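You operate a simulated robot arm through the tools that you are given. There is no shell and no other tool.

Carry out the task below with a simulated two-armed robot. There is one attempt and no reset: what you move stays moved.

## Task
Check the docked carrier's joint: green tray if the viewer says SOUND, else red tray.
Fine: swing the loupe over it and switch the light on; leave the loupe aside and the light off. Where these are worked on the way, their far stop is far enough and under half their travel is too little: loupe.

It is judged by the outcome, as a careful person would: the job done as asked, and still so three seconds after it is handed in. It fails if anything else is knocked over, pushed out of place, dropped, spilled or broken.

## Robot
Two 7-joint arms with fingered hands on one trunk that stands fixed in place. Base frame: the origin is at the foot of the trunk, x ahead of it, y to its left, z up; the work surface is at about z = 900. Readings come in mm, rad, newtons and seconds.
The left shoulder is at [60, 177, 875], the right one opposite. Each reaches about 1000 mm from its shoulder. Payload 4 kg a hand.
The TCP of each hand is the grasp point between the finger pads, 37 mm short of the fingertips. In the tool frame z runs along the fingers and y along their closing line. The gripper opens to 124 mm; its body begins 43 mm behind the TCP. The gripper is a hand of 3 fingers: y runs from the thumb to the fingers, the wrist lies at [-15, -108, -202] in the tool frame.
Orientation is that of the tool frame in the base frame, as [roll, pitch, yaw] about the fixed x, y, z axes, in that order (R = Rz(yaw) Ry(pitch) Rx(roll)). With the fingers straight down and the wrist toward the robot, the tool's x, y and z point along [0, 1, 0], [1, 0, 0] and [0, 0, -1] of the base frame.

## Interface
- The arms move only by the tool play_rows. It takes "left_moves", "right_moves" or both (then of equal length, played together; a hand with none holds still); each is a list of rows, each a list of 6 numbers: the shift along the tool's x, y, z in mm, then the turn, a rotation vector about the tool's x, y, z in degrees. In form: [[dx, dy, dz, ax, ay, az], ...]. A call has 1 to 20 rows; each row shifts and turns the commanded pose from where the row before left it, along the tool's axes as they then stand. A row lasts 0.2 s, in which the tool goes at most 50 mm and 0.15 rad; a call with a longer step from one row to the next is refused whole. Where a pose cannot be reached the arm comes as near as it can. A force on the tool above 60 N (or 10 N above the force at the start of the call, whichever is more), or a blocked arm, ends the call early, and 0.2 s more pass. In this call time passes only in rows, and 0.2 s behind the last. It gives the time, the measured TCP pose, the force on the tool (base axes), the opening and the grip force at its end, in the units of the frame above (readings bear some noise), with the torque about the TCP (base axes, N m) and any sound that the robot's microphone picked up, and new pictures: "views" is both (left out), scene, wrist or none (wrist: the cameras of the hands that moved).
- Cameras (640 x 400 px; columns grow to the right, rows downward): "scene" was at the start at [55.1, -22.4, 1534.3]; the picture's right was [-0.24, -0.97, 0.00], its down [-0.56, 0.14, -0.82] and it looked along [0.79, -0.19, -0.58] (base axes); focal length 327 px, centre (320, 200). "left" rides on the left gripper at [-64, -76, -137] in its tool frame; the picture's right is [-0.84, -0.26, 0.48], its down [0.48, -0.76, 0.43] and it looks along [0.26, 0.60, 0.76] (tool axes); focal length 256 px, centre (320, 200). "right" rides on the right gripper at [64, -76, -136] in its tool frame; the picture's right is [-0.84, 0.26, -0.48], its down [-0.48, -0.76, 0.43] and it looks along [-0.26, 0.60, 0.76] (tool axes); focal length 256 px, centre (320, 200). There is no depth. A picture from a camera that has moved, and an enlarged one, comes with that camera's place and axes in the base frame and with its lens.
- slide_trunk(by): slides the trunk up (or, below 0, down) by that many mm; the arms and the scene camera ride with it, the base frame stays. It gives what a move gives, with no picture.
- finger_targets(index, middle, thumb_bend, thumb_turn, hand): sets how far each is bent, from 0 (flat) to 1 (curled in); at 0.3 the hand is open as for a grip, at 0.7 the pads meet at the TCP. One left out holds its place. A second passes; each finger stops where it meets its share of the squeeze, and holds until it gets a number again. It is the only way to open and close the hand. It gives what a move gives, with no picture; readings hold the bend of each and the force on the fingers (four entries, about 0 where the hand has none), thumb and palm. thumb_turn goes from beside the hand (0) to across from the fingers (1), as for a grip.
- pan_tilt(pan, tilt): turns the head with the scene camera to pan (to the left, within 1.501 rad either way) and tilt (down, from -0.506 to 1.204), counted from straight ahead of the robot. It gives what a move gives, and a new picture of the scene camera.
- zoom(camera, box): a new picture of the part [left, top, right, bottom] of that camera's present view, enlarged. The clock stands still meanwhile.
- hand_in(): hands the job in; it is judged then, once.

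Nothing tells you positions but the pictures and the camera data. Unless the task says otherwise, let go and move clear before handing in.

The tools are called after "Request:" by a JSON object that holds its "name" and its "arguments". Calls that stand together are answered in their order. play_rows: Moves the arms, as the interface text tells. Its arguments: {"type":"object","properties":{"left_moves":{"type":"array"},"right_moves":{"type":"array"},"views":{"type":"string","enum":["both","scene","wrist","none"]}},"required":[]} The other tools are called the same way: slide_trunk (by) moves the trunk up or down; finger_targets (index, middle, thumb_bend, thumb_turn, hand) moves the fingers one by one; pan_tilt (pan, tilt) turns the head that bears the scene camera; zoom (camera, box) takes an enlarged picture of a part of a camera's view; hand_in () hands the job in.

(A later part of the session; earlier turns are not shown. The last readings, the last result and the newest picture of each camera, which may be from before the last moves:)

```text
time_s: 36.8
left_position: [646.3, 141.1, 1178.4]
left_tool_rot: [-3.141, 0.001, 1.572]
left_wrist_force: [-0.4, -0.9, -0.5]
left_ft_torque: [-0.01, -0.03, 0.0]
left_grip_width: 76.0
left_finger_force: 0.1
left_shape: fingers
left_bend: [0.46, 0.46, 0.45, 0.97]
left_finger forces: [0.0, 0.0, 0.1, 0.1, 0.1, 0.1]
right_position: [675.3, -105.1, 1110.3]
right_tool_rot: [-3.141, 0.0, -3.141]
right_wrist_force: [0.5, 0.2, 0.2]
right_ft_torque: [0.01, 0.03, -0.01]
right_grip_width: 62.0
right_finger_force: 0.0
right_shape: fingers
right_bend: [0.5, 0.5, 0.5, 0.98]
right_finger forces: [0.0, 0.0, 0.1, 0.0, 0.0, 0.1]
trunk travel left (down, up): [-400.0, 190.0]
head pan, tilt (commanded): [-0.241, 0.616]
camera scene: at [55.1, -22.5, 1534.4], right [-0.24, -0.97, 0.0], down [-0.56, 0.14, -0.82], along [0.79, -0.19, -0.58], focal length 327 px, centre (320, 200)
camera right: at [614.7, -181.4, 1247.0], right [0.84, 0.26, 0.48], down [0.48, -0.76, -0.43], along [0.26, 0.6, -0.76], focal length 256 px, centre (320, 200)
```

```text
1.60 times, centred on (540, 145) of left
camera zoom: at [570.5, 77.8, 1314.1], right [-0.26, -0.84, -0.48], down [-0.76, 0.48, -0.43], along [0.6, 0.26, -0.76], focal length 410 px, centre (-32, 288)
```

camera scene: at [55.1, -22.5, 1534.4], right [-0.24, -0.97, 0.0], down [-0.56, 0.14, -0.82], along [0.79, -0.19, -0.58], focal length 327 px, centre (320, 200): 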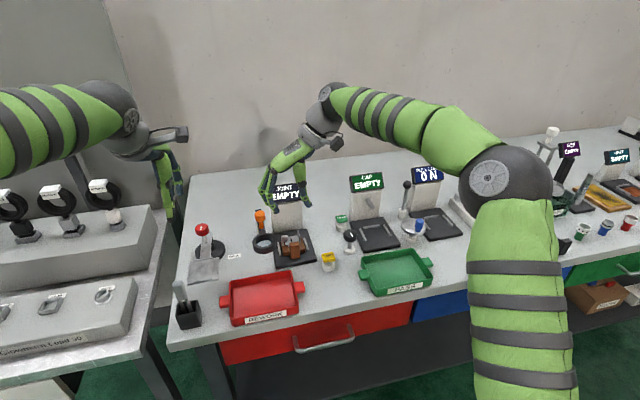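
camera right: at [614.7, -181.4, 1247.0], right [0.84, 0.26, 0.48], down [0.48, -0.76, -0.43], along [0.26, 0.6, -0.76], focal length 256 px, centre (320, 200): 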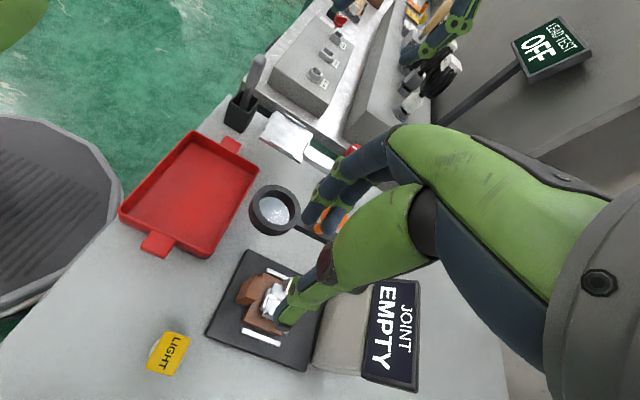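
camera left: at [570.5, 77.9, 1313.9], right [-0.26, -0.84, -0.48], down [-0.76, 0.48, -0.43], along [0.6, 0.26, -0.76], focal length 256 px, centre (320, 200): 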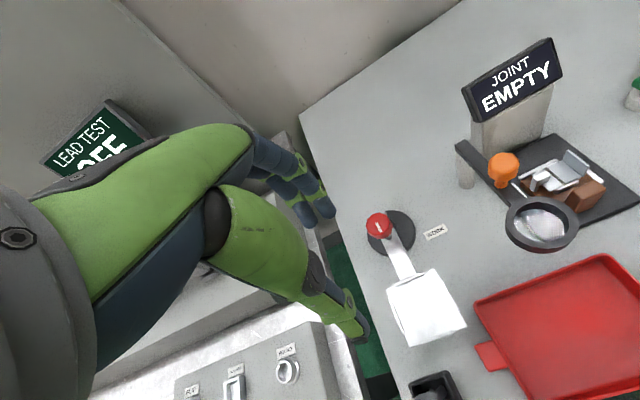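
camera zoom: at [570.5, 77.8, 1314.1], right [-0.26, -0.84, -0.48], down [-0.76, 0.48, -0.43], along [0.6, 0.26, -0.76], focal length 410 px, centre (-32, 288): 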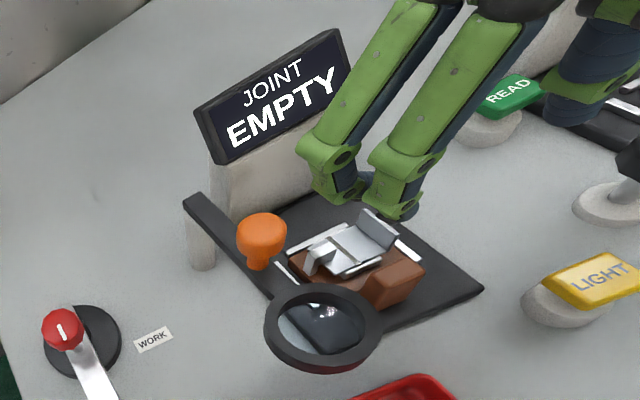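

From this side view the fingers bulge ~70 mm to the left at TCP height, which would hit the loupe ring. The left hand, yawed the other way (its slim thumb on the loupe side, fingers on the free right side), suits better; first let me measure the carrier more closely.

Request:
{"name": "zoom", "arguments": {"camera": "right", "box": [200, 240, 330, 370]}}

Request:
{"name": "zoom", "arguments": {"camera": "scene", "box": [265, 220, 325, 270]}}

Request:
{"name": "zoom", "arguments": {"camera": "left", "box": [500, 120, 640, 240]}}

```text
3.08 times, centred on (265, 305) of right
camera zoom: at [614.7, -181.4, 1247.0], right [0.84, 0.26, 0.48], down [0.48, -0.76, -0.43], along [0.26, 0.6, -0.76], focal length 788 px, centre (489, -123)
```

zoom: 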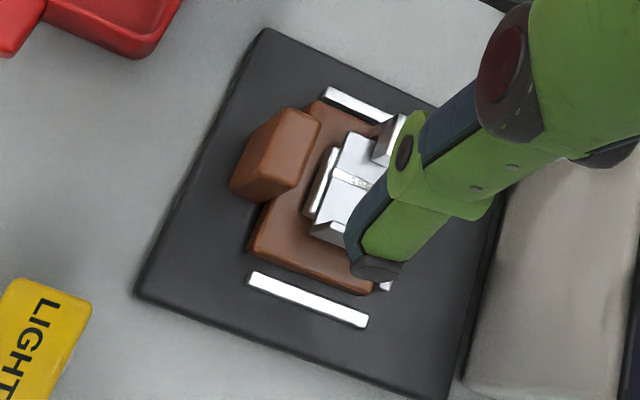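

```text
8.00 times, centred on (295, 245) of scene
camera zoom: at [55.1, -22.5, 1534.4], right [-0.24, -0.97, 0.0], down [-0.56, 0.14, -0.82], along [0.79, -0.19, -0.58], focal length 2615 px, centre (520, -160)
```

zoom: 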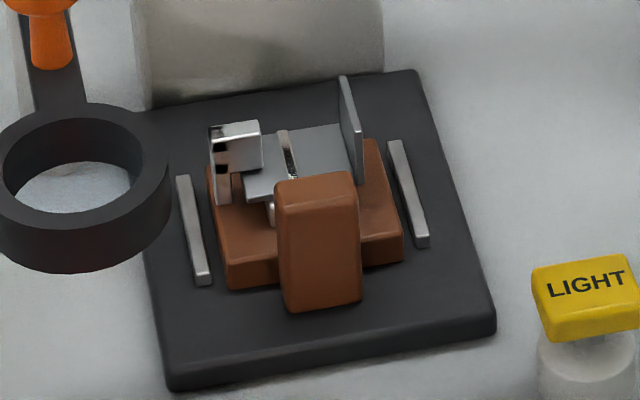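

```text
3.33 times, centred on (570, 180) of left
camera zoom: at [570.5, 77.8, 1314.1], right [-0.26, -0.84, -0.48], down [-0.76, 0.48, -0.43], along [0.6, 0.26, -0.76], focal length 853 px, centre (-513, 267)
```

zoom: 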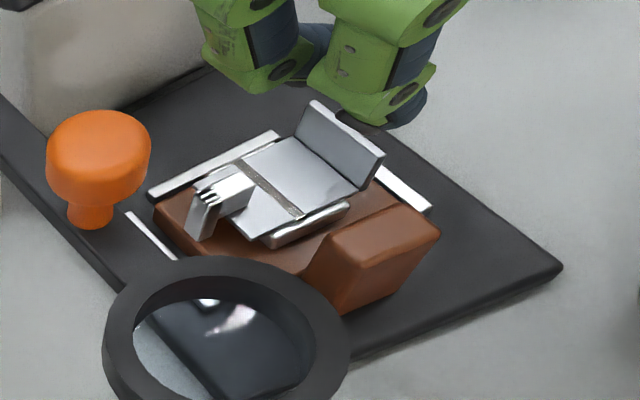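

The block measures ~16 mm (x) by 25 mm (y), centred at about (675, −103), with only ~12 mm between it and the joint, so a y‑direction grip with the left hand is right. I'll first retract the right hand up and far to the right.

Request:
{"name": "play_rows", "arguments": {"right_moves": [[0, -30, -30, 0, 0, 0], [0, -35, -30, 0, 0, 0], [0, -45, -20, 0, 0, 0], [0, -45, -20, 0, 0, 0], [0, -45, -20, 0, 0, 0], [10, -45, 0, 0, 0, 0], [10, -45, 0, 0, 0, 0], [10, -45, 0, 0, 0, 0], [10, -45, 0, 0, 0, 0], [10, -45, 0, 0, 0, 0], [0, 0, 0, 0, 0, 0]], "views": "both"}}

```text
time_s: 39.2
left_position: [645.6, 140.3, 1179.5]
left_tool_rot: [3.141, 0.0, 1.57]
left_wrist_force: [0.0, -0.3, 0.4]
left_ft_torque: [0.04, -0.02, 0.02]
left_grip_width: 76.0
left_finger_force: 0.0
left_shape: fingers
left_bend: [0.46, 0.46, 0.45, 0.97]
left_finger forces: [0.0, 0.1, 0.0, 0.0, 0.0, 0.0]
right_position: [626.0, -447.1, 1216.8]
right_tool_rot: [-3.14, 0.001, 3.141]
right_wrist_force: [-0.4, -1.0, 1.3]
right_ft_torque: [0.02, -0.04, 0.01]
right_grip_width: 62.2
right_finger_force: 0.0
right_shape: fingers
right_bend: [0.5, 0.5, 0.5, 0.98]
right_finger forces: [0.1, 0.0, 0.0, 0.1, 0.0, 0.0]
right hand out of reach, approached as far as the arm can: row 7, 8, 9, 10
trunk travel left (down, up): [-400.0, 190.0]
head pan, tilt (commanded): [-0.241, 0.616]
camera scene: at [54.7, -23.2, 1534.4], right [-0.24, -0.97, 0.0], down [-0.56, 0.14, -0.82], along [0.79, -0.19, -0.58], focal length 327 px, centre (320, 200)
camera right: at [563.0, -522.7, 1353.2], right [0.84, 0.26, 0.48], down [0.48, -0.76, -0.43], along [0.26, 0.6, -0.76], focal length 256 px, centre (320, 200)
```

scene: 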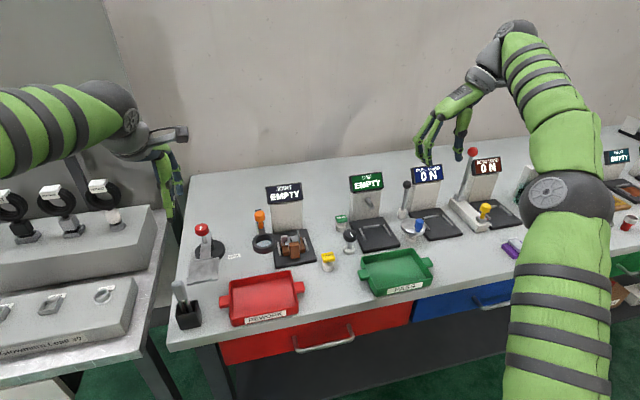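
right: 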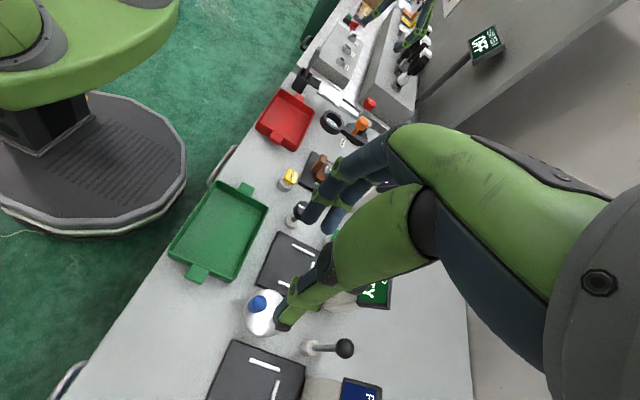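

The right arm hit its reach limit with that yaw but is clear of the work area. I'll turn its hand back to the original yaw so it rests comfortably out of the way.

Request:
{"name": "play_rows", "arguments": {"right_moves": [[0, 0, 0, 0, 0, 8.2], [0, 0, 0, 0, 0, 8.2], [0, 0, 0, 0, 0, 8.2], [0, 0, 0, 0, 0, 8.2], [0, 0, 0, 0, 0, 8.2], [0, 0, 0, 0, 0, 8.2], [0, 0, 0, 0, 0, 8.2], [0, 0, 0, 0, 0, 8.2], [0, 0, 0, 0, 0, 8.2], [0, 0, 0, 0, 0, 8.2], [0, 0, 0, 0, 0, 8.0], [0, 0, 0, 0, 0, 0]], "views": "scene"}}

```text
time_s: 41.8
left_position: [646.9, 141.9, 1177.6]
left_tool_rot: [-3.14, -0.001, 1.571]
left_wrist_force: [-0.7, 0.0, 1.0]
left_ft_torque: [0.02, 0.0, 0.05]
left_grip_width: 75.9
left_finger_force: 0.0
left_shape: fingers
left_bend: [0.46, 0.46, 0.45, 0.97]
left_finger forces: [0.1, 0.0, 0.0, 0.0, 0.0, 0.1]
right_position: [626.6, -445.7, 1216.4]
right_tool_rot: [3.14, -0.001, 1.567]
right_wrist_force: [0.0, 0.0, 0.3]
right_ft_torque: [0.01, -0.02, -0.02]
right_grip_width: 62.1
right_finger_force: 0.0
right_shape: fingers
right_bend: [0.5, 0.5, 0.5, 0.98]
right_finger forces: [0.1, 0.1, 0.0, 0.0, 0.1, 0.1]
trunk travel left (down, up): [-400.0, 190.0]
head pan, tilt (commanded): [-0.241, 0.616]
camera scene: at [55.2, -22.5, 1534.3], right [-0.24, -0.97, 0.0], down [-0.56, 0.14, -0.82], along [0.79, -0.19, -0.58], focal length 327 px, centre (320, 200)
```

scene: 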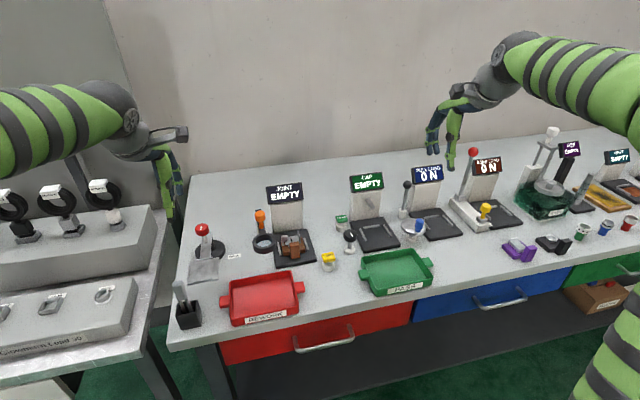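

Now I'll push the right hand further right and bring the left hand inward, then yaw it the opposite way.

Request:
{"name": "play_rows", "arguments": {"right_moves": [[-45, 0, -10, 0, 0, 0], [-45, 0, -10, 0, 0, 0], [-45, 0, -10, 0, 0, 0], [-15, 0, 0, 0, 0, 0], [0, 0, 0, 0, 0, 0]], "left_moves": [[-35, 0, -6, 0, 0, 0], [-35, 0, -6, 0, 0, 0], [-35, 0, -6, 0, 0, 0], [-35, 0, -4, 0, 0, 0], [0, 0, 0, 0, 0, 0]], "views": "none"}}

Request:
{"name": "play_rows", "arguments": {"left_moves": [[0, 0, 0, 0, 0, 8.2], [0, 0, 0, 0, 0, 8.2], [0, 0, 0, 0, 0, 8.2], [0, 0, 0, 0, 0, 8.2], [0, 0, 0, 0, 0, 8.2], [0, 0, 0, 0, 0, 8.2], [0, 0, 0, 0, 0, 8.2], [0, 0, 0, 0, 0, 8.2], [0, 0, 0, 0, 0, 8.2], [0, 0, 0, 0, 0, 8.2], [0, 0, 0, 0, 0, 8.0], [0, 0, 0, 0, 0, 0]], "views": "both"}}

```text
time_s: 43.0
left_position: [645.4, 1.4, 1199.5]
left_tool_rot: [-3.141, 0.0, 1.572]
left_wrist_force: [0.0, 0.1, -0.5]
left_ft_torque: [-0.02, 0.06, 0.01]
left_grip_width: 76.3
left_finger_force: 0.0
left_shape: fingers
left_bend: [0.46, 0.46, 0.45, 0.97]
left_finger forces: [0.0, 0.0, 0.1, 0.1, 0.0, 0.1]
right_position: [626.7, -595.9, 1247.2]
right_tool_rot: [3.14, -0.001, 1.571]
right_wrist_force: [0.0, -0.7, 0.1]
right_ft_torque: [0.0, 0.02, 0.01]
right_grip_width: 62.2
right_finger_force: 0.1
right_shape: fingers
right_bend: [0.5, 0.5, 0.5, 0.98]
right_finger forces: [0.0, 0.1, 0.1, 0.1, 0.0, 0.0]
trunk travel left (down, up): [-400.0, 190.0]
head pan, tilt (commanded): [-0.241, 0.616]
```

```text
time_s: 45.6
left_position: [646.5, 1.9, 1198.6]
left_tool_rot: [3.141, 0.001, -0.001]
left_wrist_force: [-0.1, 0.5, 0.3]
left_ft_torque: [0.0, -0.01, 0.0]
left_grip_width: 76.0
left_finger_force: 0.1
left_shape: fingers
left_bend: [0.46, 0.46, 0.45, 0.97]
left_finger forces: [0.0, 0.0, 0.1, 0.0, 0.1, 0.0]
right_position: [625.9, -596.3, 1247.9]
right_tool_rot: [-3.141, 0.001, 1.57]
right_wrist_force: [-0.4, -0.2, -0.7]
right_ft_torque: [-0.02, 0.03, -0.04]
right_grip_width: 62.0
right_finger_force: 0.0
right_shape: fingers
right_bend: [0.5, 0.5, 0.5, 0.98]
right_finger forces: [0.0, 0.0, 0.0, 0.0, 0.0, 0.1]
trunk travel left (down, up): [-400.0, 190.0]
head pan, tilt (commanded): [-0.241, 0.616]
camera scene: at [55.0, -22.4, 1534.4], right [-0.24, -0.97, 0.0], down [-0.56, 0.14, -0.82], along [0.79, -0.19, -0.58], focal length 327 px, centre (320, 200)
camera left: at [581.8, 77.5, 1335.7], right [-0.84, 0.26, -0.48], down [0.48, 0.76, -0.43], along [0.25, -0.6, -0.76], focal length 256 px, centre (320, 200)
```

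scene: 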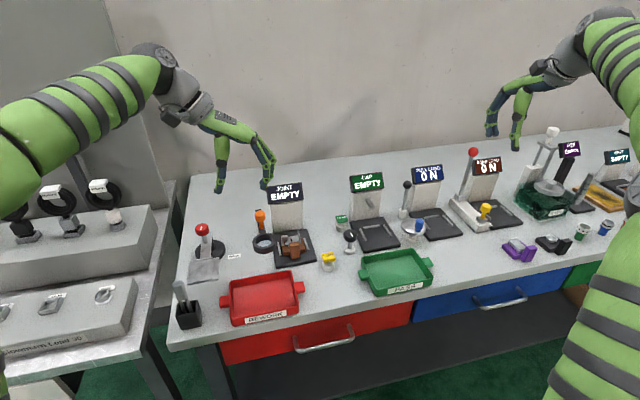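
left: 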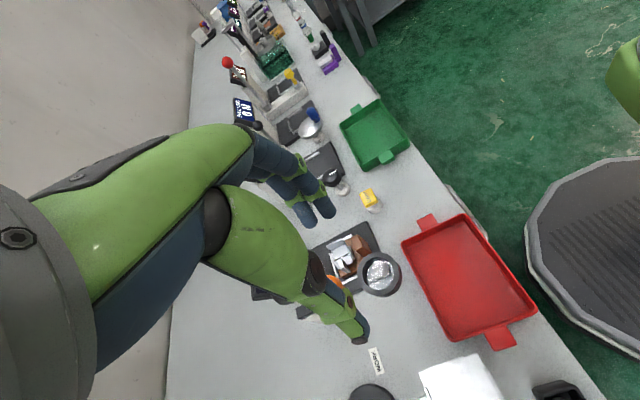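

The left hand is now yawed with its thumb to the left. I'll narrow the opening to ~46 mm and go above the handle block.

Request:
{"name": "finger_targets", "arguments": {"hand": "left", "index": 0.55, "middle": 0.55, "thumb_bend": 0.55}}

Request:
{"name": "play_rows", "arguments": {"left_moves": [[7.3, 27, 22, 0, 0, 0], [7.3, 27, 22, 0, 0, 0], [7.3, 27, 22, 0, 0, 0], [7.3, 27, 22, 0, 0, 0], [0, 0, 0, 0, 0, 0]], "views": "both"}}

Request:
{"name": "zoom", "arguments": {"camera": "left", "box": [240, 140, 440, 340]}}

Request:
{"name": "zoom", "arguments": {"camera": "scene", "box": [230, 150, 370, 280]}}

```text
time_s: 46.6
left_position: [644.9, 1.2, 1199.9]
left_tool_rot: [3.141, -0.001, 0.0]
left_wrist_force: [0.6, 0.6, 0.5]
left_ft_torque: [0.0, 0.01, 0.02]
left_grip_width: 46.9
left_finger_force: 0.1
left_shape: fingers
left_bend: [0.55, 0.55, 0.55, 0.99]
left_finger forces: [0.0, 0.0, 0.0, 0.0, 0.0, 0.0]
right_position: [625.5, -595.9, 1246.9]
right_tool_rot: [-3.142, 0.0, 1.57]
right_wrist_force: [0.2, 0.2, 0.5]
right_ft_torque: [0.0, -0.01, 0.02]
right_grip_width: 62.2
right_finger_force: 0.0
right_shape: fingers
right_bend: [0.5, 0.5, 0.5, 0.98]
right_finger forces: [0.1, 0.0, 0.0, 0.1, 0.1, 0.0]
trunk travel left (down, up): [-400.0, 190.0]
head pan, tilt (commanded): [-0.241, 0.616]
```

```text
time_s: 47.8
left_position: [675.8, -107.9, 1114.8]
left_tool_rot: [3.142, 0.001, 0.0]
left_wrist_force: [0.1, -0.9, 0.3]
left_ft_torque: [0.0, -0.01, -0.02]
left_grip_width: 46.6
left_finger_force: 0.1
left_shape: fingers
left_bend: [0.55, 0.55, 0.55, 0.99]
left_finger forces: [0.0, 0.0, 0.1, 0.0, 0.0, 0.1]
right_position: [626.7, -595.4, 1247.8]
right_tool_rot: [3.141, -0.001, 1.572]
right_wrist_force: [0.6, 0.5, -0.3]
right_ft_torque: [0.0, -0.01, 0.0]
right_grip_width: 62.2
right_finger_force: 0.2
right_shape: fingers
right_bend: [0.5, 0.5, 0.5, 0.98]
right_finger forces: [0.1, 0.0, 0.0, 0.0, 0.1, 0.0]
trunk travel left (down, up): [-400.0, 190.0]
head pan, tilt (commanded): [-0.241, 0.616]
camera scene: at [55.0, -22.3, 1534.4], right [-0.24, -0.97, 0.0], down [-0.56, 0.14, -0.82], along [0.79, -0.19, -0.58], focal length 327 px, centre (320, 200)
camera left: at [610.8, -30.9, 1250.0], right [-0.84, 0.26, -0.48], down [0.48, 0.76, -0.43], along [0.26, -0.6, -0.76], focal length 256 px, centre (320, 200)
```

scene: 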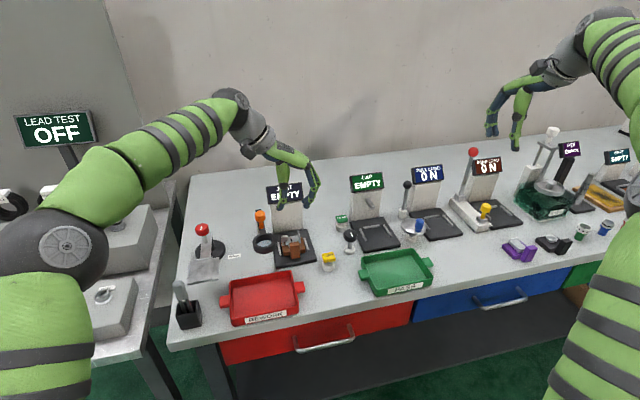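
left: 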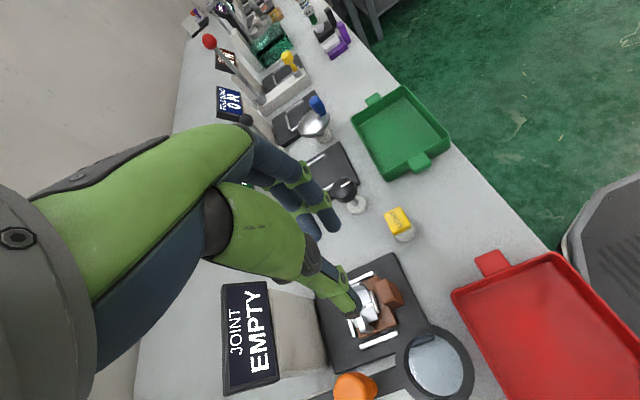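

```text
2.00 times, centred on (340, 240) of left
camera zoom: at [610.8, -30.9, 1250.0], right [-0.84, 0.26, -0.48], down [0.48, 0.76, -0.43], along [0.26, -0.6, -0.76], focal length 512 px, centre (280, 120)
```

zoom: 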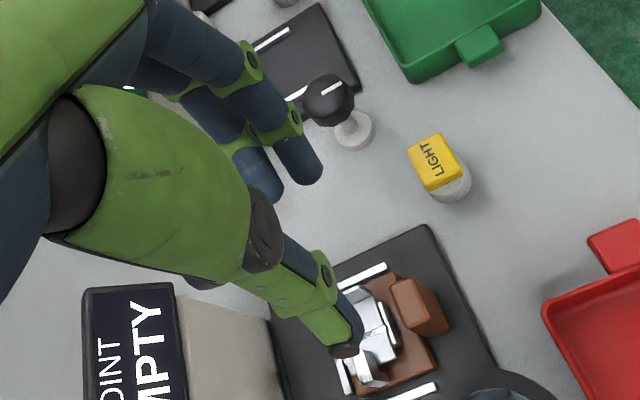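

```text
3.08 times, centred on (300, 215) of scene
camera zoom: at [55.0, -22.3, 1534.4], right [-0.24, -0.97, 0.0], down [-0.56, 0.14, -0.82], along [0.79, -0.19, -0.58], focal length 1006 px, centre (382, 154)
```

zoom: 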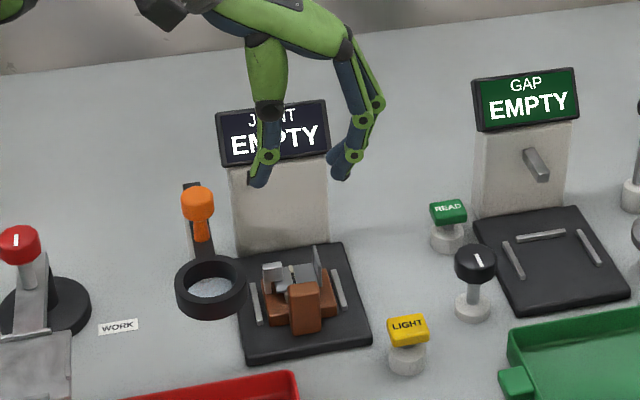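

The hand shape looks right: thumb is slim on the loupe side and fingers bulge to the free right. I'll zoom to pin down the block's centre before descending.

Request:
{"name": "zoom", "arguments": {"camera": "left", "box": [320, 240, 440, 360]}}

Request:
{"name": "zoom", "arguments": {"camera": "scene", "box": [265, 200, 325, 270]}}

```text
3.33 times, centred on (380, 300) of left
camera zoom: at [610.8, -30.9, 1250.0], right [-0.84, 0.26, -0.48], down [0.48, 0.76, -0.43], along [0.26, -0.6, -0.76], focal length 853 px, centre (120, -133)
```

zoom: 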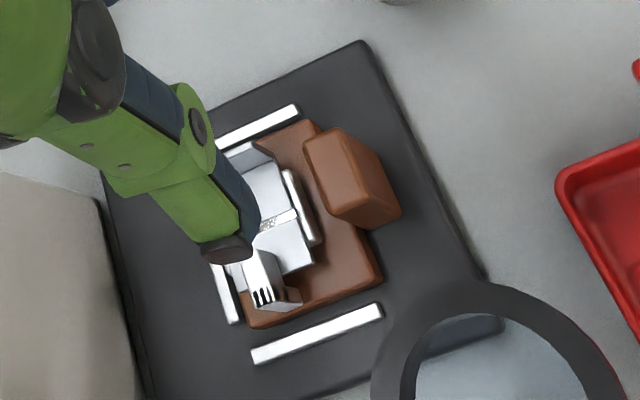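

```text
5.71 times, centred on (295, 235) of scene
camera zoom: at [55.0, -22.3, 1534.4], right [-0.24, -0.97, 0.0], down [-0.56, 0.14, -0.82], along [0.79, -0.19, -0.58], focal length 1868 px, centre (463, 0)
```

zoom: 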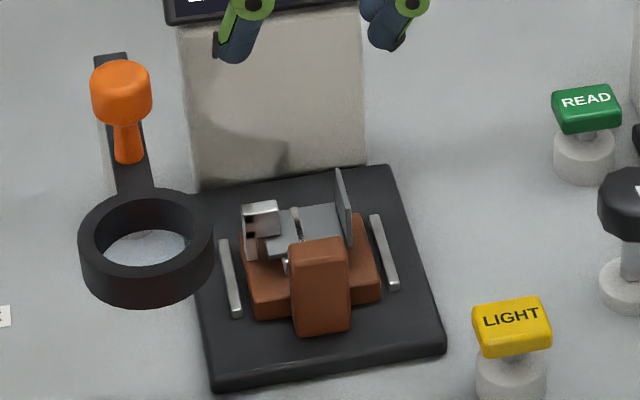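

The block face is only ~14 mm deep, narrower than the two-finger spread, so I'll pinch with the thumb and one finger at a slight yaw. First I'll find out which finger is which by opening the index alone, in the air.

Request:
{"name": "finger_targets", "arguments": {"hand": "left", "index": 0.25}}

Request:
{"name": "zoom", "arguments": {"camera": "left", "box": [220, 120, 440, 340]}}

Request:
{"name": "zoom", "arguments": {"camera": "scene", "box": [230, 150, 370, 280]}}

```text
time_s: 48.8
left_position: [674.5, -106.7, 1113.5]
left_tool_rot: [3.141, 0.001, 0.0]
left_wrist_force: [-0.1, -0.6, -0.2]
left_ft_torque: [-0.01, -0.02, -0.01]
left_grip_width: 95.0
left_finger_force: 0.0
left_shape: fingers
left_bend: [0.25, 0.55, 0.55, 0.99]
left_finger forces: [0.0, 0.0, 0.1, 0.0, 0.1, 0.0]
right_position: [626.7, -595.5, 1247.6]
right_tool_rot: [-3.139, -0.001, 1.57]
right_wrist_force: [-0.2, -1.0, -0.8]
right_ft_torque: [0.01, -0.01, -0.02]
right_grip_width: 62.3
right_finger_force: 0.1
right_shape: fingers
right_bend: [0.5, 0.5, 0.5, 0.98]
right_finger forces: [0.1, 0.0, 0.1, 0.0, 0.0, 0.0]
trunk travel left (down, up): [-400.0, 190.0]
head pan, tilt (commanded): [-0.241, 0.616]
```

```text
1.82 times, centred on (330, 230) of left
camera zoom: at [610.8, -30.8, 1250.1], right [-0.84, 0.26, -0.48], down [0.48, 0.76, -0.43], along [0.26, -0.6, -0.76], focal length 465 px, centre (302, 146)
```

zoom: 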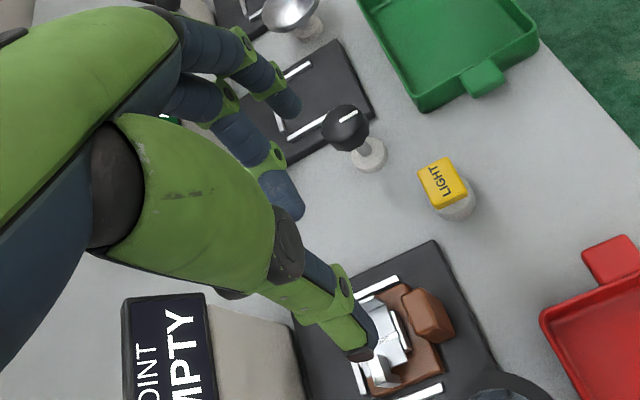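

```text
3.08 times, centred on (300, 215) of scene
camera zoom: at [55.2, -22.5, 1534.3], right [-0.24, -0.97, 0.0], down [-0.56, 0.14, -0.82], along [0.79, -0.19, -0.58], focal length 1006 px, centre (382, 154)
```

zoom: 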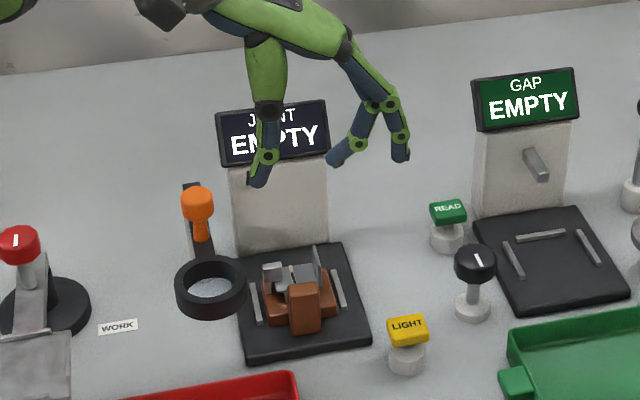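

The index is the front finger, so it will pinch against the thumb while the middle stays open and out of the way. I'll set that, yaw +27°, and centre on the block.

Request:
{"name": "finger_targets", "arguments": {"hand": "left", "index": 0.55, "middle": 0.2, "thumb_bend": 0.55}}

Request:
{"name": "play_rows", "arguments": {"left_moves": [[6, -3.5, 0, 0, 0, 0], [0, 0, 0, 0, 0, -6.75], [0, 0, 0, 0, 0, -6.75], [0, 0, 0, 0, 0, -6.75], [0, 0, 0, 0, 0, -6.75], [0, 0, 0, 0, 0, 0]], "views": "both"}}

Request:
{"name": "zoom", "arguments": {"camera": "left", "box": [220, 120, 440, 340]}}

Request:
{"name": "zoom", "arguments": {"camera": "scene", "box": [230, 150, 370, 280]}}

```text
time_s: 49.8
left_position: [674.6, -106.3, 1114.7]
left_tool_rot: [-3.141, 0.0, -0.001]
left_wrist_force: [0.2, 0.5, -0.1]
left_ft_torque: [0.02, 0.01, 0.02]
left_grip_width: 46.8
left_finger_force: 0.0
left_shape: fingers
left_bend: [0.55, 0.2, 0.55, 0.99]
left_finger forces: [0.0, 0.0, 0.0, 0.1, 0.0, 0.0]
right_position: [626.0, -596.1, 1246.6]
right_tool_rot: [3.14, 0.0, 1.571]
right_wrist_force: [-0.7, 0.0, 0.1]
right_ft_torque: [-0.02, 0.01, -0.01]
right_grip_width: 62.0
right_finger_force: 0.0
right_shape: fingers
right_bend: [0.5, 0.5, 0.5, 0.98]
right_finger forces: [0.0, 0.0, 0.1, 0.0, 0.0, 0.0]
trunk travel left (down, up): [-400.0, 190.0]
head pan, tilt (commanded): [-0.241, 0.616]
```

```text
time_s: 51.2
left_position: [681.1, -102.3, 1112.2]
left_tool_rot: [3.141, -0.001, 0.473]
left_wrist_force: [0.4, -1.4, 0.4]
left_ft_torque: [0.0, 0.01, 0.0]
left_grip_width: 46.6
left_finger_force: 0.1
left_shape: fingers
left_bend: [0.55, 0.2, 0.55, 0.99]
left_finger forces: [0.0, 0.0, 0.0, 0.1, 0.0, 0.1]
right_position: [627.1, -596.0, 1247.0]
right_tool_rot: [3.14, 0.0, 1.571]
right_wrist_force: [0.6, -0.5, -0.2]
right_ft_torque: [0.04, 0.0, 0.0]
right_grip_width: 62.2
right_finger_force: 0.1
right_shape: fingers
right_bend: [0.5, 0.5, 0.5, 0.98]
right_finger forces: [0.1, 0.0, 0.1, 0.0, 0.0, 0.0]
trunk travel left (down, up): [-400.0, 190.0]
head pan, tilt (commanded): [-0.241, 0.616]
camera scene: at [55.3, -22.5, 1534.3], right [-0.24, -0.97, 0.0], down [-0.56, 0.14, -0.82], along [0.79, -0.19, -0.58], focal length 327 px, centre (320, 200)
camera left: at [589.6, -64.2, 1248.1], right [-0.86, -0.15, -0.48], down [0.08, 0.9, -0.43], along [0.5, -0.42, -0.76], focal length 256 px, centre (320, 200)
```

scene: 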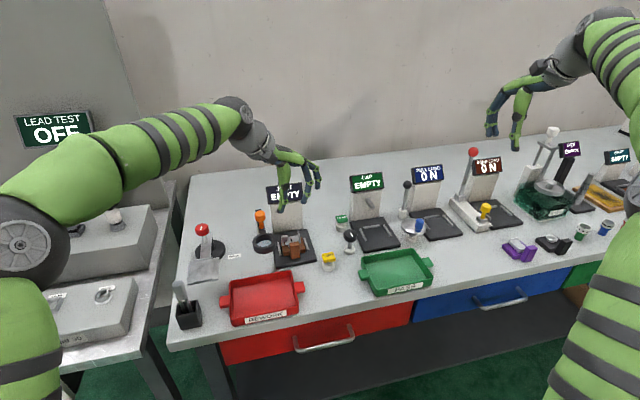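
left: 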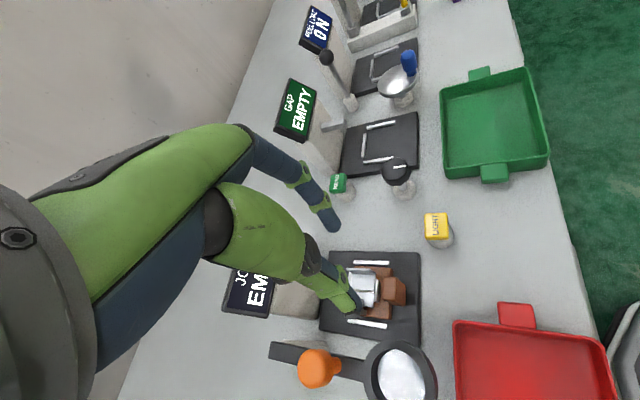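

```text
1.82 times, centred on (330, 230) of left
camera zoom: at [589.6, -64.2, 1248.1], right [-0.86, -0.15, -0.48], down [0.08, 0.9, -0.43], along [0.5, -0.42, -0.76], focal length 465 px, centre (302, 146)
```

zoom: 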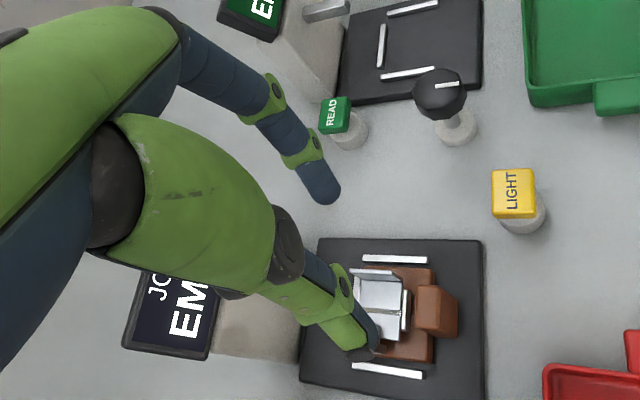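

```text
3.08 times, centred on (300, 215) of scene
camera zoom: at [55.3, -22.5, 1534.3], right [-0.24, -0.97, 0.0], down [-0.56, 0.14, -0.82], along [0.79, -0.19, -0.58], focal length 1006 px, centre (382, 154)
```

zoom: 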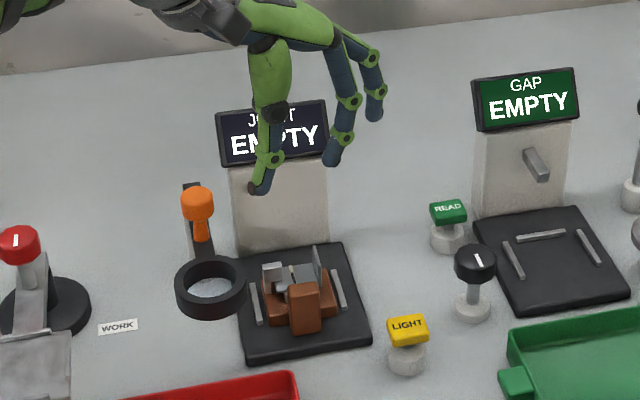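

The index tip is at about (684, −135) and the thumb tip at (662, −74), straddling the block centre (674, −106). I'll descend in stages, first to tips just above the block.

Request:
{"name": "play_rows", "arguments": {"left_moves": [[0, 0, 35, 0, 0, 0], [0, 0, 35, 0, 0, 0], [0, 0, 30, 0, 0, 0], [0, 0, 0, 0, 0, 0]], "views": "both"}}

Request:
{"name": "zoom", "arguments": {"camera": "left", "box": [250, 180, 450, 380]}}

Request:
{"name": "zoom", "arguments": {"camera": "scene", "box": [245, 180, 345, 270]}}

```text
time_s: 52.2
left_position: [680.2, -103.8, 1012.8]
left_tool_rot: [3.142, 0.0, 0.47]
left_wrist_force: [0.3, 0.8, 0.3]
left_ft_torque: [0.0, 0.03, 0.0]
left_grip_width: 47.2
left_finger_force: 0.1
left_shape: fingers
left_bend: [0.55, 0.2, 0.55, 0.99]
left_finger forces: [0.0, 0.0, 0.0, 0.1, 0.0, 0.1]
right_position: [626.9, -596.0, 1247.1]
right_tool_rot: [-3.141, 0.0, 1.57]
right_wrist_force: [0.0, -0.8, -0.5]
right_ft_torque: [-0.01, 0.0, 0.02]
right_grip_width: 62.4
right_finger_force: 0.0
right_shape: fingers
right_bend: [0.5, 0.5, 0.5, 0.98]
right_finger forces: [0.1, 0.0, 0.0, 0.0, 0.0, 0.0]
trunk travel left (down, up): [-400.0, 190.0]
head pan, tilt (commanded): [-0.241, 0.616]
camera scene: at [55.1, -22.4, 1534.4], right [-0.24, -0.97, 0.0], down [-0.56, 0.14, -0.82], along [0.79, -0.19, -0.58], focal length 327 px, centre (320, 200)
camera left: at [589.7, -64.0, 1148.0], right [-0.86, -0.15, -0.48], down [0.09, 0.9, -0.43], along [0.5, -0.42, -0.76], focal length 256 px, centre (320, 200)
```

scene: 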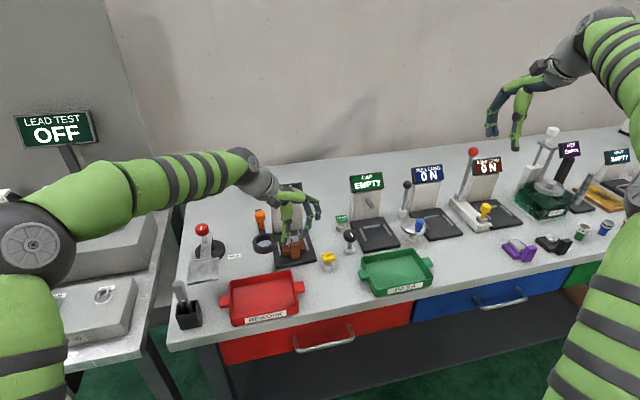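
left: 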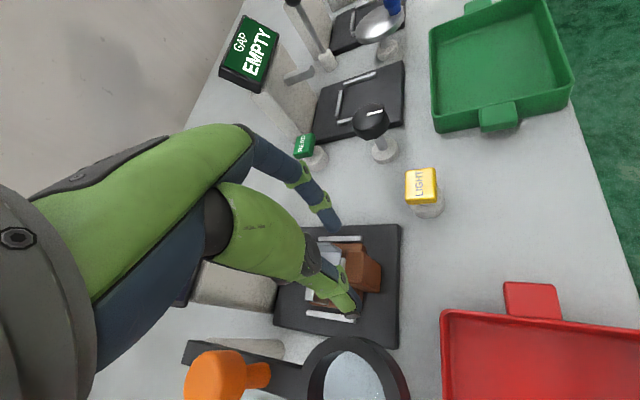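

```text
2.00 times, centred on (350, 280) of left
camera zoom: at [589.7, -64.0, 1148.0], right [-0.86, -0.15, -0.48], down [0.09, 0.9, -0.43], along [0.5, -0.42, -0.76], focal length 512 px, centre (260, 40)
```

zoom: 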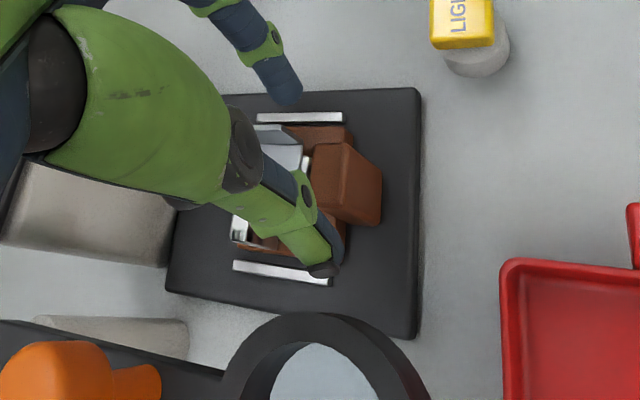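

```text
4.44 times, centred on (295, 225) of scene
camera zoom: at [55.1, -22.4, 1534.4], right [-0.24, -0.97, 0.0], down [-0.56, 0.14, -0.82], along [0.79, -0.19, -0.58], focal length 1453 px, centre (431, 89)
```

zoom: 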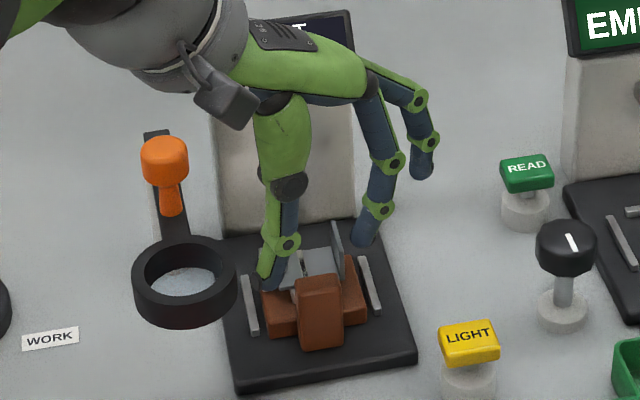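

Everything lines up: block spans x≈668–681, y≈−93 to −118, with the thumb and index on either side. I'll descend the remaining ~43 mm, slowly at the end.

Request:
{"name": "play_rows", "arguments": {"left_moves": [[0, 0, 15, 0, 0, 0], [0, 0, 12, 0, 0, 0], [0, 0, 8, 0, 0, 0], [0, 0, 0, 0, 0, 0]], "views": "both"}}

Request:
{"name": "zoom", "arguments": {"camera": "left", "box": [250, 180, 450, 380]}}

Request:
{"name": "zoom", "arguments": {"camera": "scene", "box": [260, 200, 330, 270]}}

```text
time_s: 53.2
left_position: [679.9, -103.2, 976.0]
left_tool_rot: [3.141, 0.0, 0.471]
left_wrist_force: [0.0, -0.3, 0.2]
left_ft_torque: [0.01, 0.01, -0.02]
left_grip_width: 46.9
left_finger_force: 0.1
left_shape: fingers
left_bend: [0.55, 0.2, 0.55, 0.99]
left_finger forces: [0.1, 0.0, 0.0, 0.0, 0.0, 0.0]
right_position: [626.1, -595.9, 1246.2]
right_tool_rot: [-3.141, 0.0, 1.57]
right_wrist_force: [0.1, -0.3, 0.0]
right_ft_torque: [-0.01, 0.0, 0.01]
right_grip_width: 62.0
right_finger_force: 0.1
right_shape: fingers
right_bend: [0.5, 0.5, 0.5, 0.98]
right_finger forces: [0.0, 0.0, 0.0, 0.1, 0.1, 0.1]
trunk travel left (down, up): [-400.0, 190.0]
head pan, tilt (commanded): [-0.241, 0.616]
camera scene: at [55.2, -22.5, 1534.3], right [-0.24, -0.97, 0.0], down [-0.56, 0.14, -0.82], along [0.79, -0.19, -0.58], focal length 327 px, centre (320, 200)
camera left: at [589.5, -64.2, 1113.0], right [-0.86, -0.15, -0.48], down [0.09, 0.9, -0.43], along [0.5, -0.42, -0.76], focal length 256 px, centre (320, 200)
```

scene: 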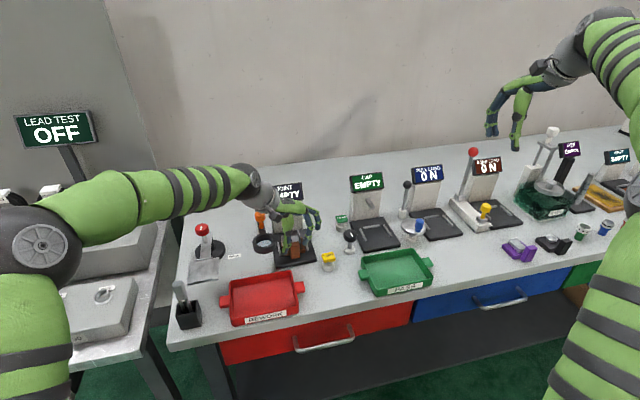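
left: 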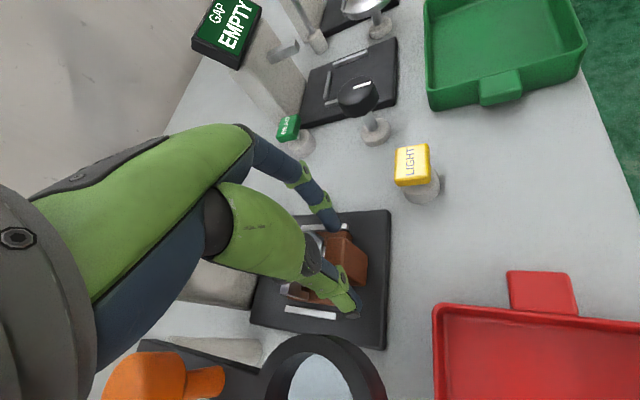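

```text
2.00 times, centred on (350, 280) of left
camera zoom: at [589.5, -64.2, 1113.0], right [-0.86, -0.15, -0.48], down [0.09, 0.9, -0.43], along [0.5, -0.42, -0.76], focal length 512 px, centre (260, 40)
```

zoom: 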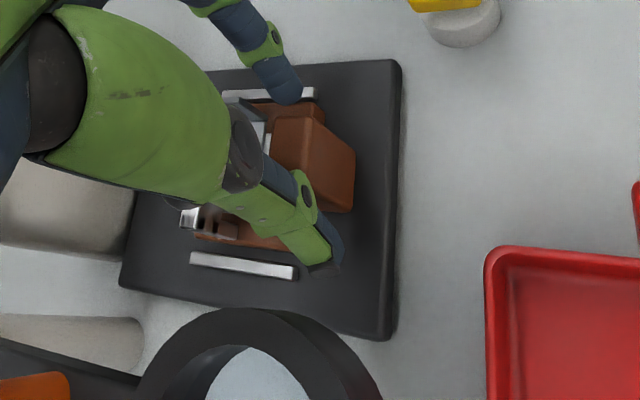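

```text
5.71 times, centred on (295, 235) of scene
camera zoom: at [55.2, -22.5, 1534.3], right [-0.24, -0.97, 0.0], down [-0.56, 0.14, -0.82], along [0.79, -0.19, -0.58], focal length 1868 px, centre (463, 0)
```

zoom: 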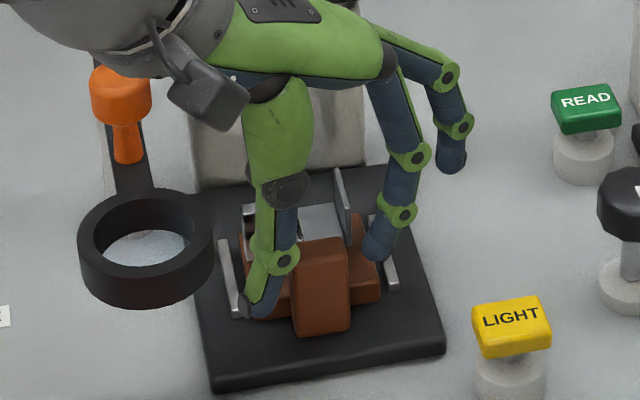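

Clear so far, no contact forces. I'll go down the last few millimetres gently and then close thumb and index.

Request:
{"name": "play_rows", "arguments": {"left_moves": [[0, 0, 3, 0, 0, 0], [0, 0, 3, 0, 0, 0], [0, 0, 2, 0, 0, 0], [0, 0, 0, 0, 0, 0]], "views": "none"}}

Request:
{"name": "finger_targets", "arguments": {"hand": "left", "index": 0.6, "thumb_bend": 0.6}}

Request:
{"name": "zoom", "arguments": {"camera": "left", "box": [250, 180, 450, 380]}}

Request:
{"name": "zoom", "arguments": {"camera": "scene", "box": [260, 200, 330, 270]}}

```text
time_s: 54.2
left_position: [680.2, -102.8, 969.3]
left_tool_rot: [3.141, -0.001, 0.471]
left_wrist_force: [0.0, 0.3, 0.6]
left_ft_torque: [0.04, -0.01, 0.01]
left_grip_width: 47.3
left_finger_force: 0.6
left_shape: fingers
left_bend: [0.55, 0.2, 0.55, 0.99]
left_finger forces: [0.0, 0.0, 0.0, 0.0, 0.6, 0.1]
right_position: [627.1, -596.3, 1246.2]
right_tool_rot: [3.142, 0.0, 1.569]
right_wrist_force: [-0.4, 0.6, 0.2]
right_ft_torque: [0.0, -0.01, 0.06]
right_grip_width: 62.2
right_finger_force: 0.1
right_shape: fingers
right_bend: [0.5, 0.5, 0.5, 0.98]
right_finger forces: [0.0, 0.0, 0.0, 0.0, 0.0, 0.1]
trunk travel left (down, up): [-400.0, 190.0]
head pan, tilt (commanded): [-0.241, 0.616]
```

```text
time_s: 55.2
left_position: [680.2, -102.3, 969.0]
left_tool_rot: [-3.141, 0.001, 0.471]
left_wrist_force: [-0.2, 0.7, 1.7]
left_ft_torque: [-0.03, -0.03, 0.0]
left_grip_width: 35.5
left_finger_force: 2.2
left_shape: fingers
left_bend: [0.59, 0.2, 0.6, 0.99]
left_finger forces: [1.3, 0.0, 0.0, 0.0, 2.3, 0.1]
right_position: [627.3, -596.5, 1247.4]
right_tool_rot: [3.141, 0.001, 1.569]
right_wrist_force: [-0.5, 0.4, 0.8]
right_ft_torque: [-0.02, 0.04, -0.01]
right_grip_width: 62.0
right_finger_force: 0.2
right_shape: fingers
right_bend: [0.5, 0.5, 0.5, 0.98]
right_finger forces: [0.1, 0.0, 0.0, 0.0, 0.0, 0.0]
trunk travel left (down, up): [-400.0, 190.0]
head pan, tilt (commanded): [-0.241, 0.616]
```

```text
2.00 times, centred on (350, 280) of left
camera zoom: at [589.0, -64.0, 1105.2], right [-0.86, -0.15, -0.48], down [0.09, 0.9, -0.43], along [0.5, -0.42, -0.76], focal length 512 px, centre (260, 40)
```

zoom: 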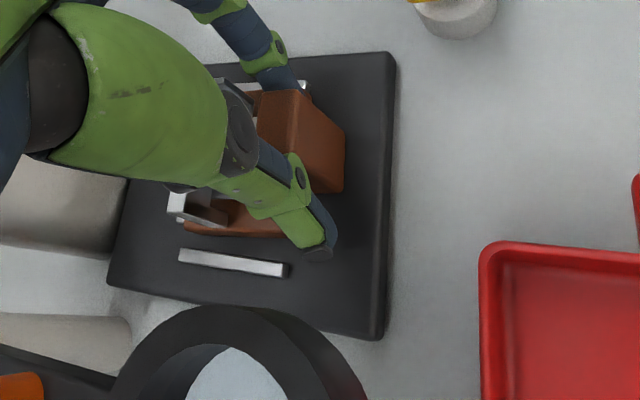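

```text
5.71 times, centred on (295, 235) of scene
camera zoom: at [55.1, -22.4, 1534.3], right [-0.24, -0.97, 0.0], down [-0.56, 0.14, -0.82], along [0.79, -0.19, -0.58], focal length 1868 px, centre (463, 0)
```

zoom: 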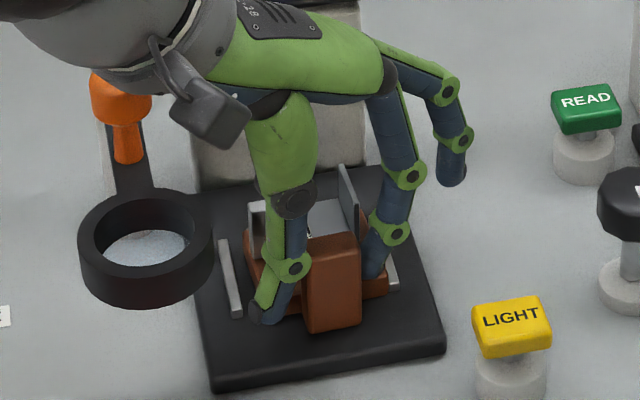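

The thumb met the block first and shifted the carrier ~5 mm within its rails; both digits are now in light contact. I'll firm the pinch mainly with the index.

Request:
{"name": "finger_targets", "arguments": {"hand": "left", "index": 0.68, "thumb_bend": 0.62}}

Request:
{"name": "zoom", "arguments": {"camera": "left", "box": [250, 180, 450, 380]}}

Request:
{"name": "zoom", "arguments": {"camera": "scene", "box": [260, 200, 330, 270]}}

```text
time_s: 56.2
left_position: [680.3, -102.8, 969.0]
left_tool_rot: [-3.14, 0.0, 0.472]
left_wrist_force: [1.1, -0.7, 3.4]
left_ft_torque: [-0.2, -0.07, -0.01]
left_grip_width: 33.3
left_finger_force: 7.7
left_shape: fingers
left_bend: [0.61, 0.2, 0.61, 0.99]
left_finger forces: [8.2, 0.0, 0.0, 0.0, 7.0, 0.0]
right_position: [626.5, -596.8, 1247.5]
right_tool_rot: [3.141, 0.0, 1.57]
right_wrist_force: [0.1, -0.5, -0.2]
right_ft_torque: [0.0, -0.02, -0.01]
right_grip_width: 62.1
right_finger_force: 0.1
right_shape: fingers
right_bend: [0.5, 0.5, 0.5, 0.98]
right_finger forces: [0.0, 0.0, 0.0, 0.0, 0.1, 0.0]
trunk travel left (down, up): [-400.0, 190.0]
head pan, tilt (commanded): [-0.241, 0.616]
```

```text
2.00 times, centred on (350, 280) of left
camera zoom: at [589.0, -64.2, 1105.3], right [-0.86, -0.15, -0.48], down [0.09, 0.9, -0.43], along [0.5, -0.42, -0.76], focal length 512 px, centre (260, 40)
```

zoom: 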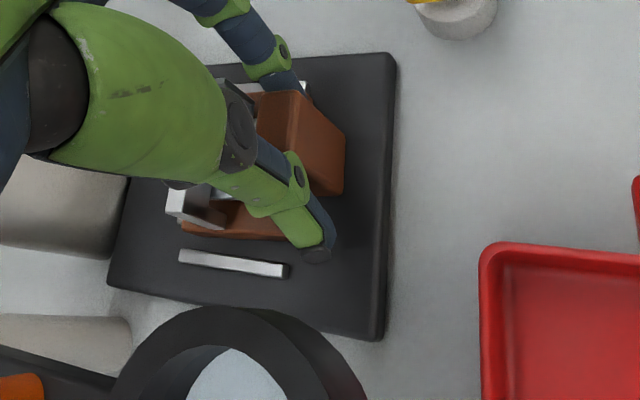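

```text
5.71 times, centred on (295, 235) of scene
camera zoom: at [55.0, -22.6, 1534.4], right [-0.24, -0.97, 0.0], down [-0.56, 0.14, -0.82], along [0.79, -0.19, -0.58], focal length 1868 px, centre (463, 0)
```

zoom: 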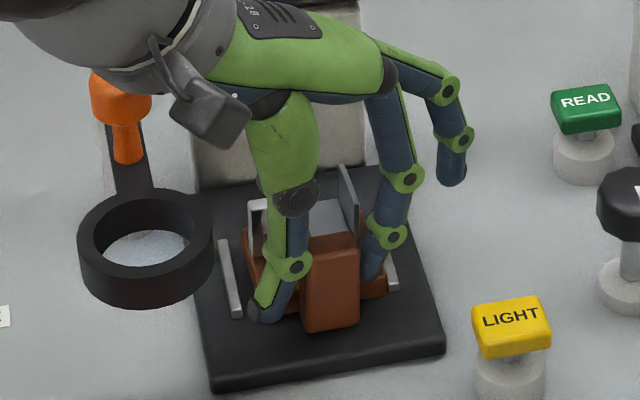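

The pinch is balanced at ~8 N each. I'll tighten further before a small test lift.

Request:
{"name": "finger_targets", "arguments": {"hand": "left", "index": 0.76, "thumb_bend": 0.7}}

Request:
{"name": "zoom", "arguments": {"camera": "scene", "box": [260, 200, 330, 270]}}

```text
time_s: 57.2
left_position: [680.7, -102.9, 970.4]
left_tool_rot: [3.14, -0.002, 0.472]
left_wrist_force: [-2.7, 2.2, 14.3]
left_ft_torque: [-0.49, -0.04, -0.01]
left_grip_width: 29.0
left_finger_force: 18.0
left_shape: fingers
left_bend: [0.6, 0.2, 0.66, 1.0]
left_finger forces: [15.9, 0.0, 0.1, 0.1, 20.1, 0.0]
right_position: [625.0, -594.7, 1248.5]
right_tool_rot: [-3.14, 0.001, 1.572]
right_wrist_force: [-0.3, 0.2, -0.4]
right_ft_torque: [0.0, 0.0, -0.03]
right_grip_width: 62.4
right_finger_force: 0.0
right_shape: fingers
right_bend: [0.5, 0.5, 0.5, 0.98]
right_finger forces: [0.0, 0.1, 0.1, 0.0, 0.0, 0.1]
trunk travel left (down, up): [-400.0, 190.0]
head pan, tilt (commanded): [-0.241, 0.616]
```

```text
5.71 times, centred on (295, 235) of scene
camera zoom: at [53.8, -22.0, 1534.5], right [-0.24, -0.97, 0.0], down [-0.56, 0.14, -0.82], along [0.79, -0.19, -0.58], focal length 1868 px, centre (463, 0)
```

zoom: 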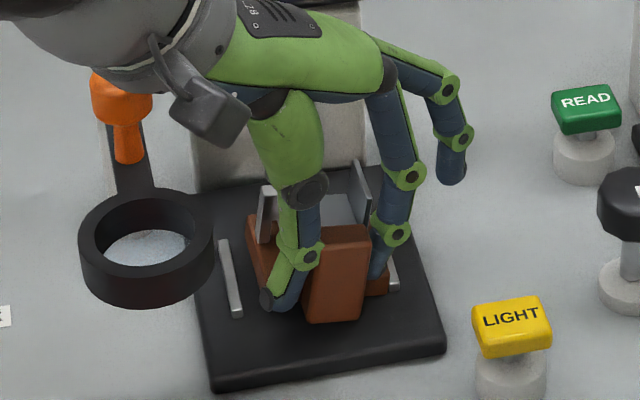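

The stronger squeeze seems to have started tilting the carrier. Let me look at it closely before doing anything else.

Request:
{"name": "zoom", "arguments": {"camera": "left", "box": [280, 180, 420, 320]}}

Request:
{"name": "zoom", "arguments": {"camera": "scene", "box": [270, 215, 320, 265]}}

```text
2.86 times, centred on (350, 250) of left
camera zoom: at [588.2, -63.8, 1106.3], right [-0.86, -0.15, -0.48], down [0.09, 0.9, -0.44], along [0.5, -0.42, -0.76], focal length 731 px, centre (234, 57)
```

zoom: 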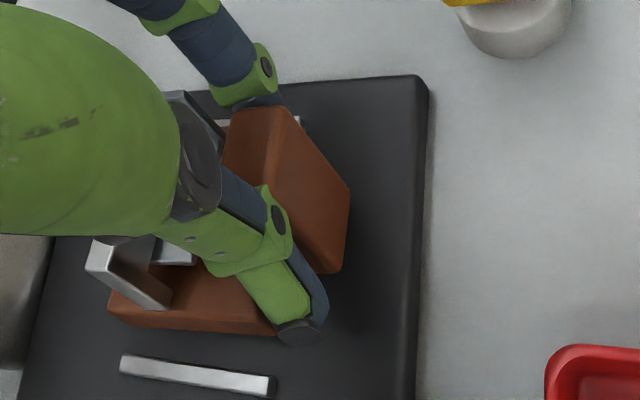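

```text
8.00 times, centred on (295, 240) of scene
camera zoom: at [53.8, -22.0, 1534.5], right [-0.24, -0.97, 0.0], down [-0.56, 0.14, -0.82], along [0.79, -0.19, -0.58], focal length 2615 px, centre (520, -120)
```

zoom: 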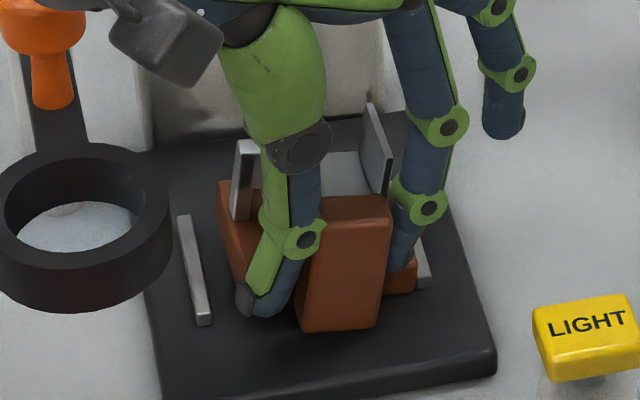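

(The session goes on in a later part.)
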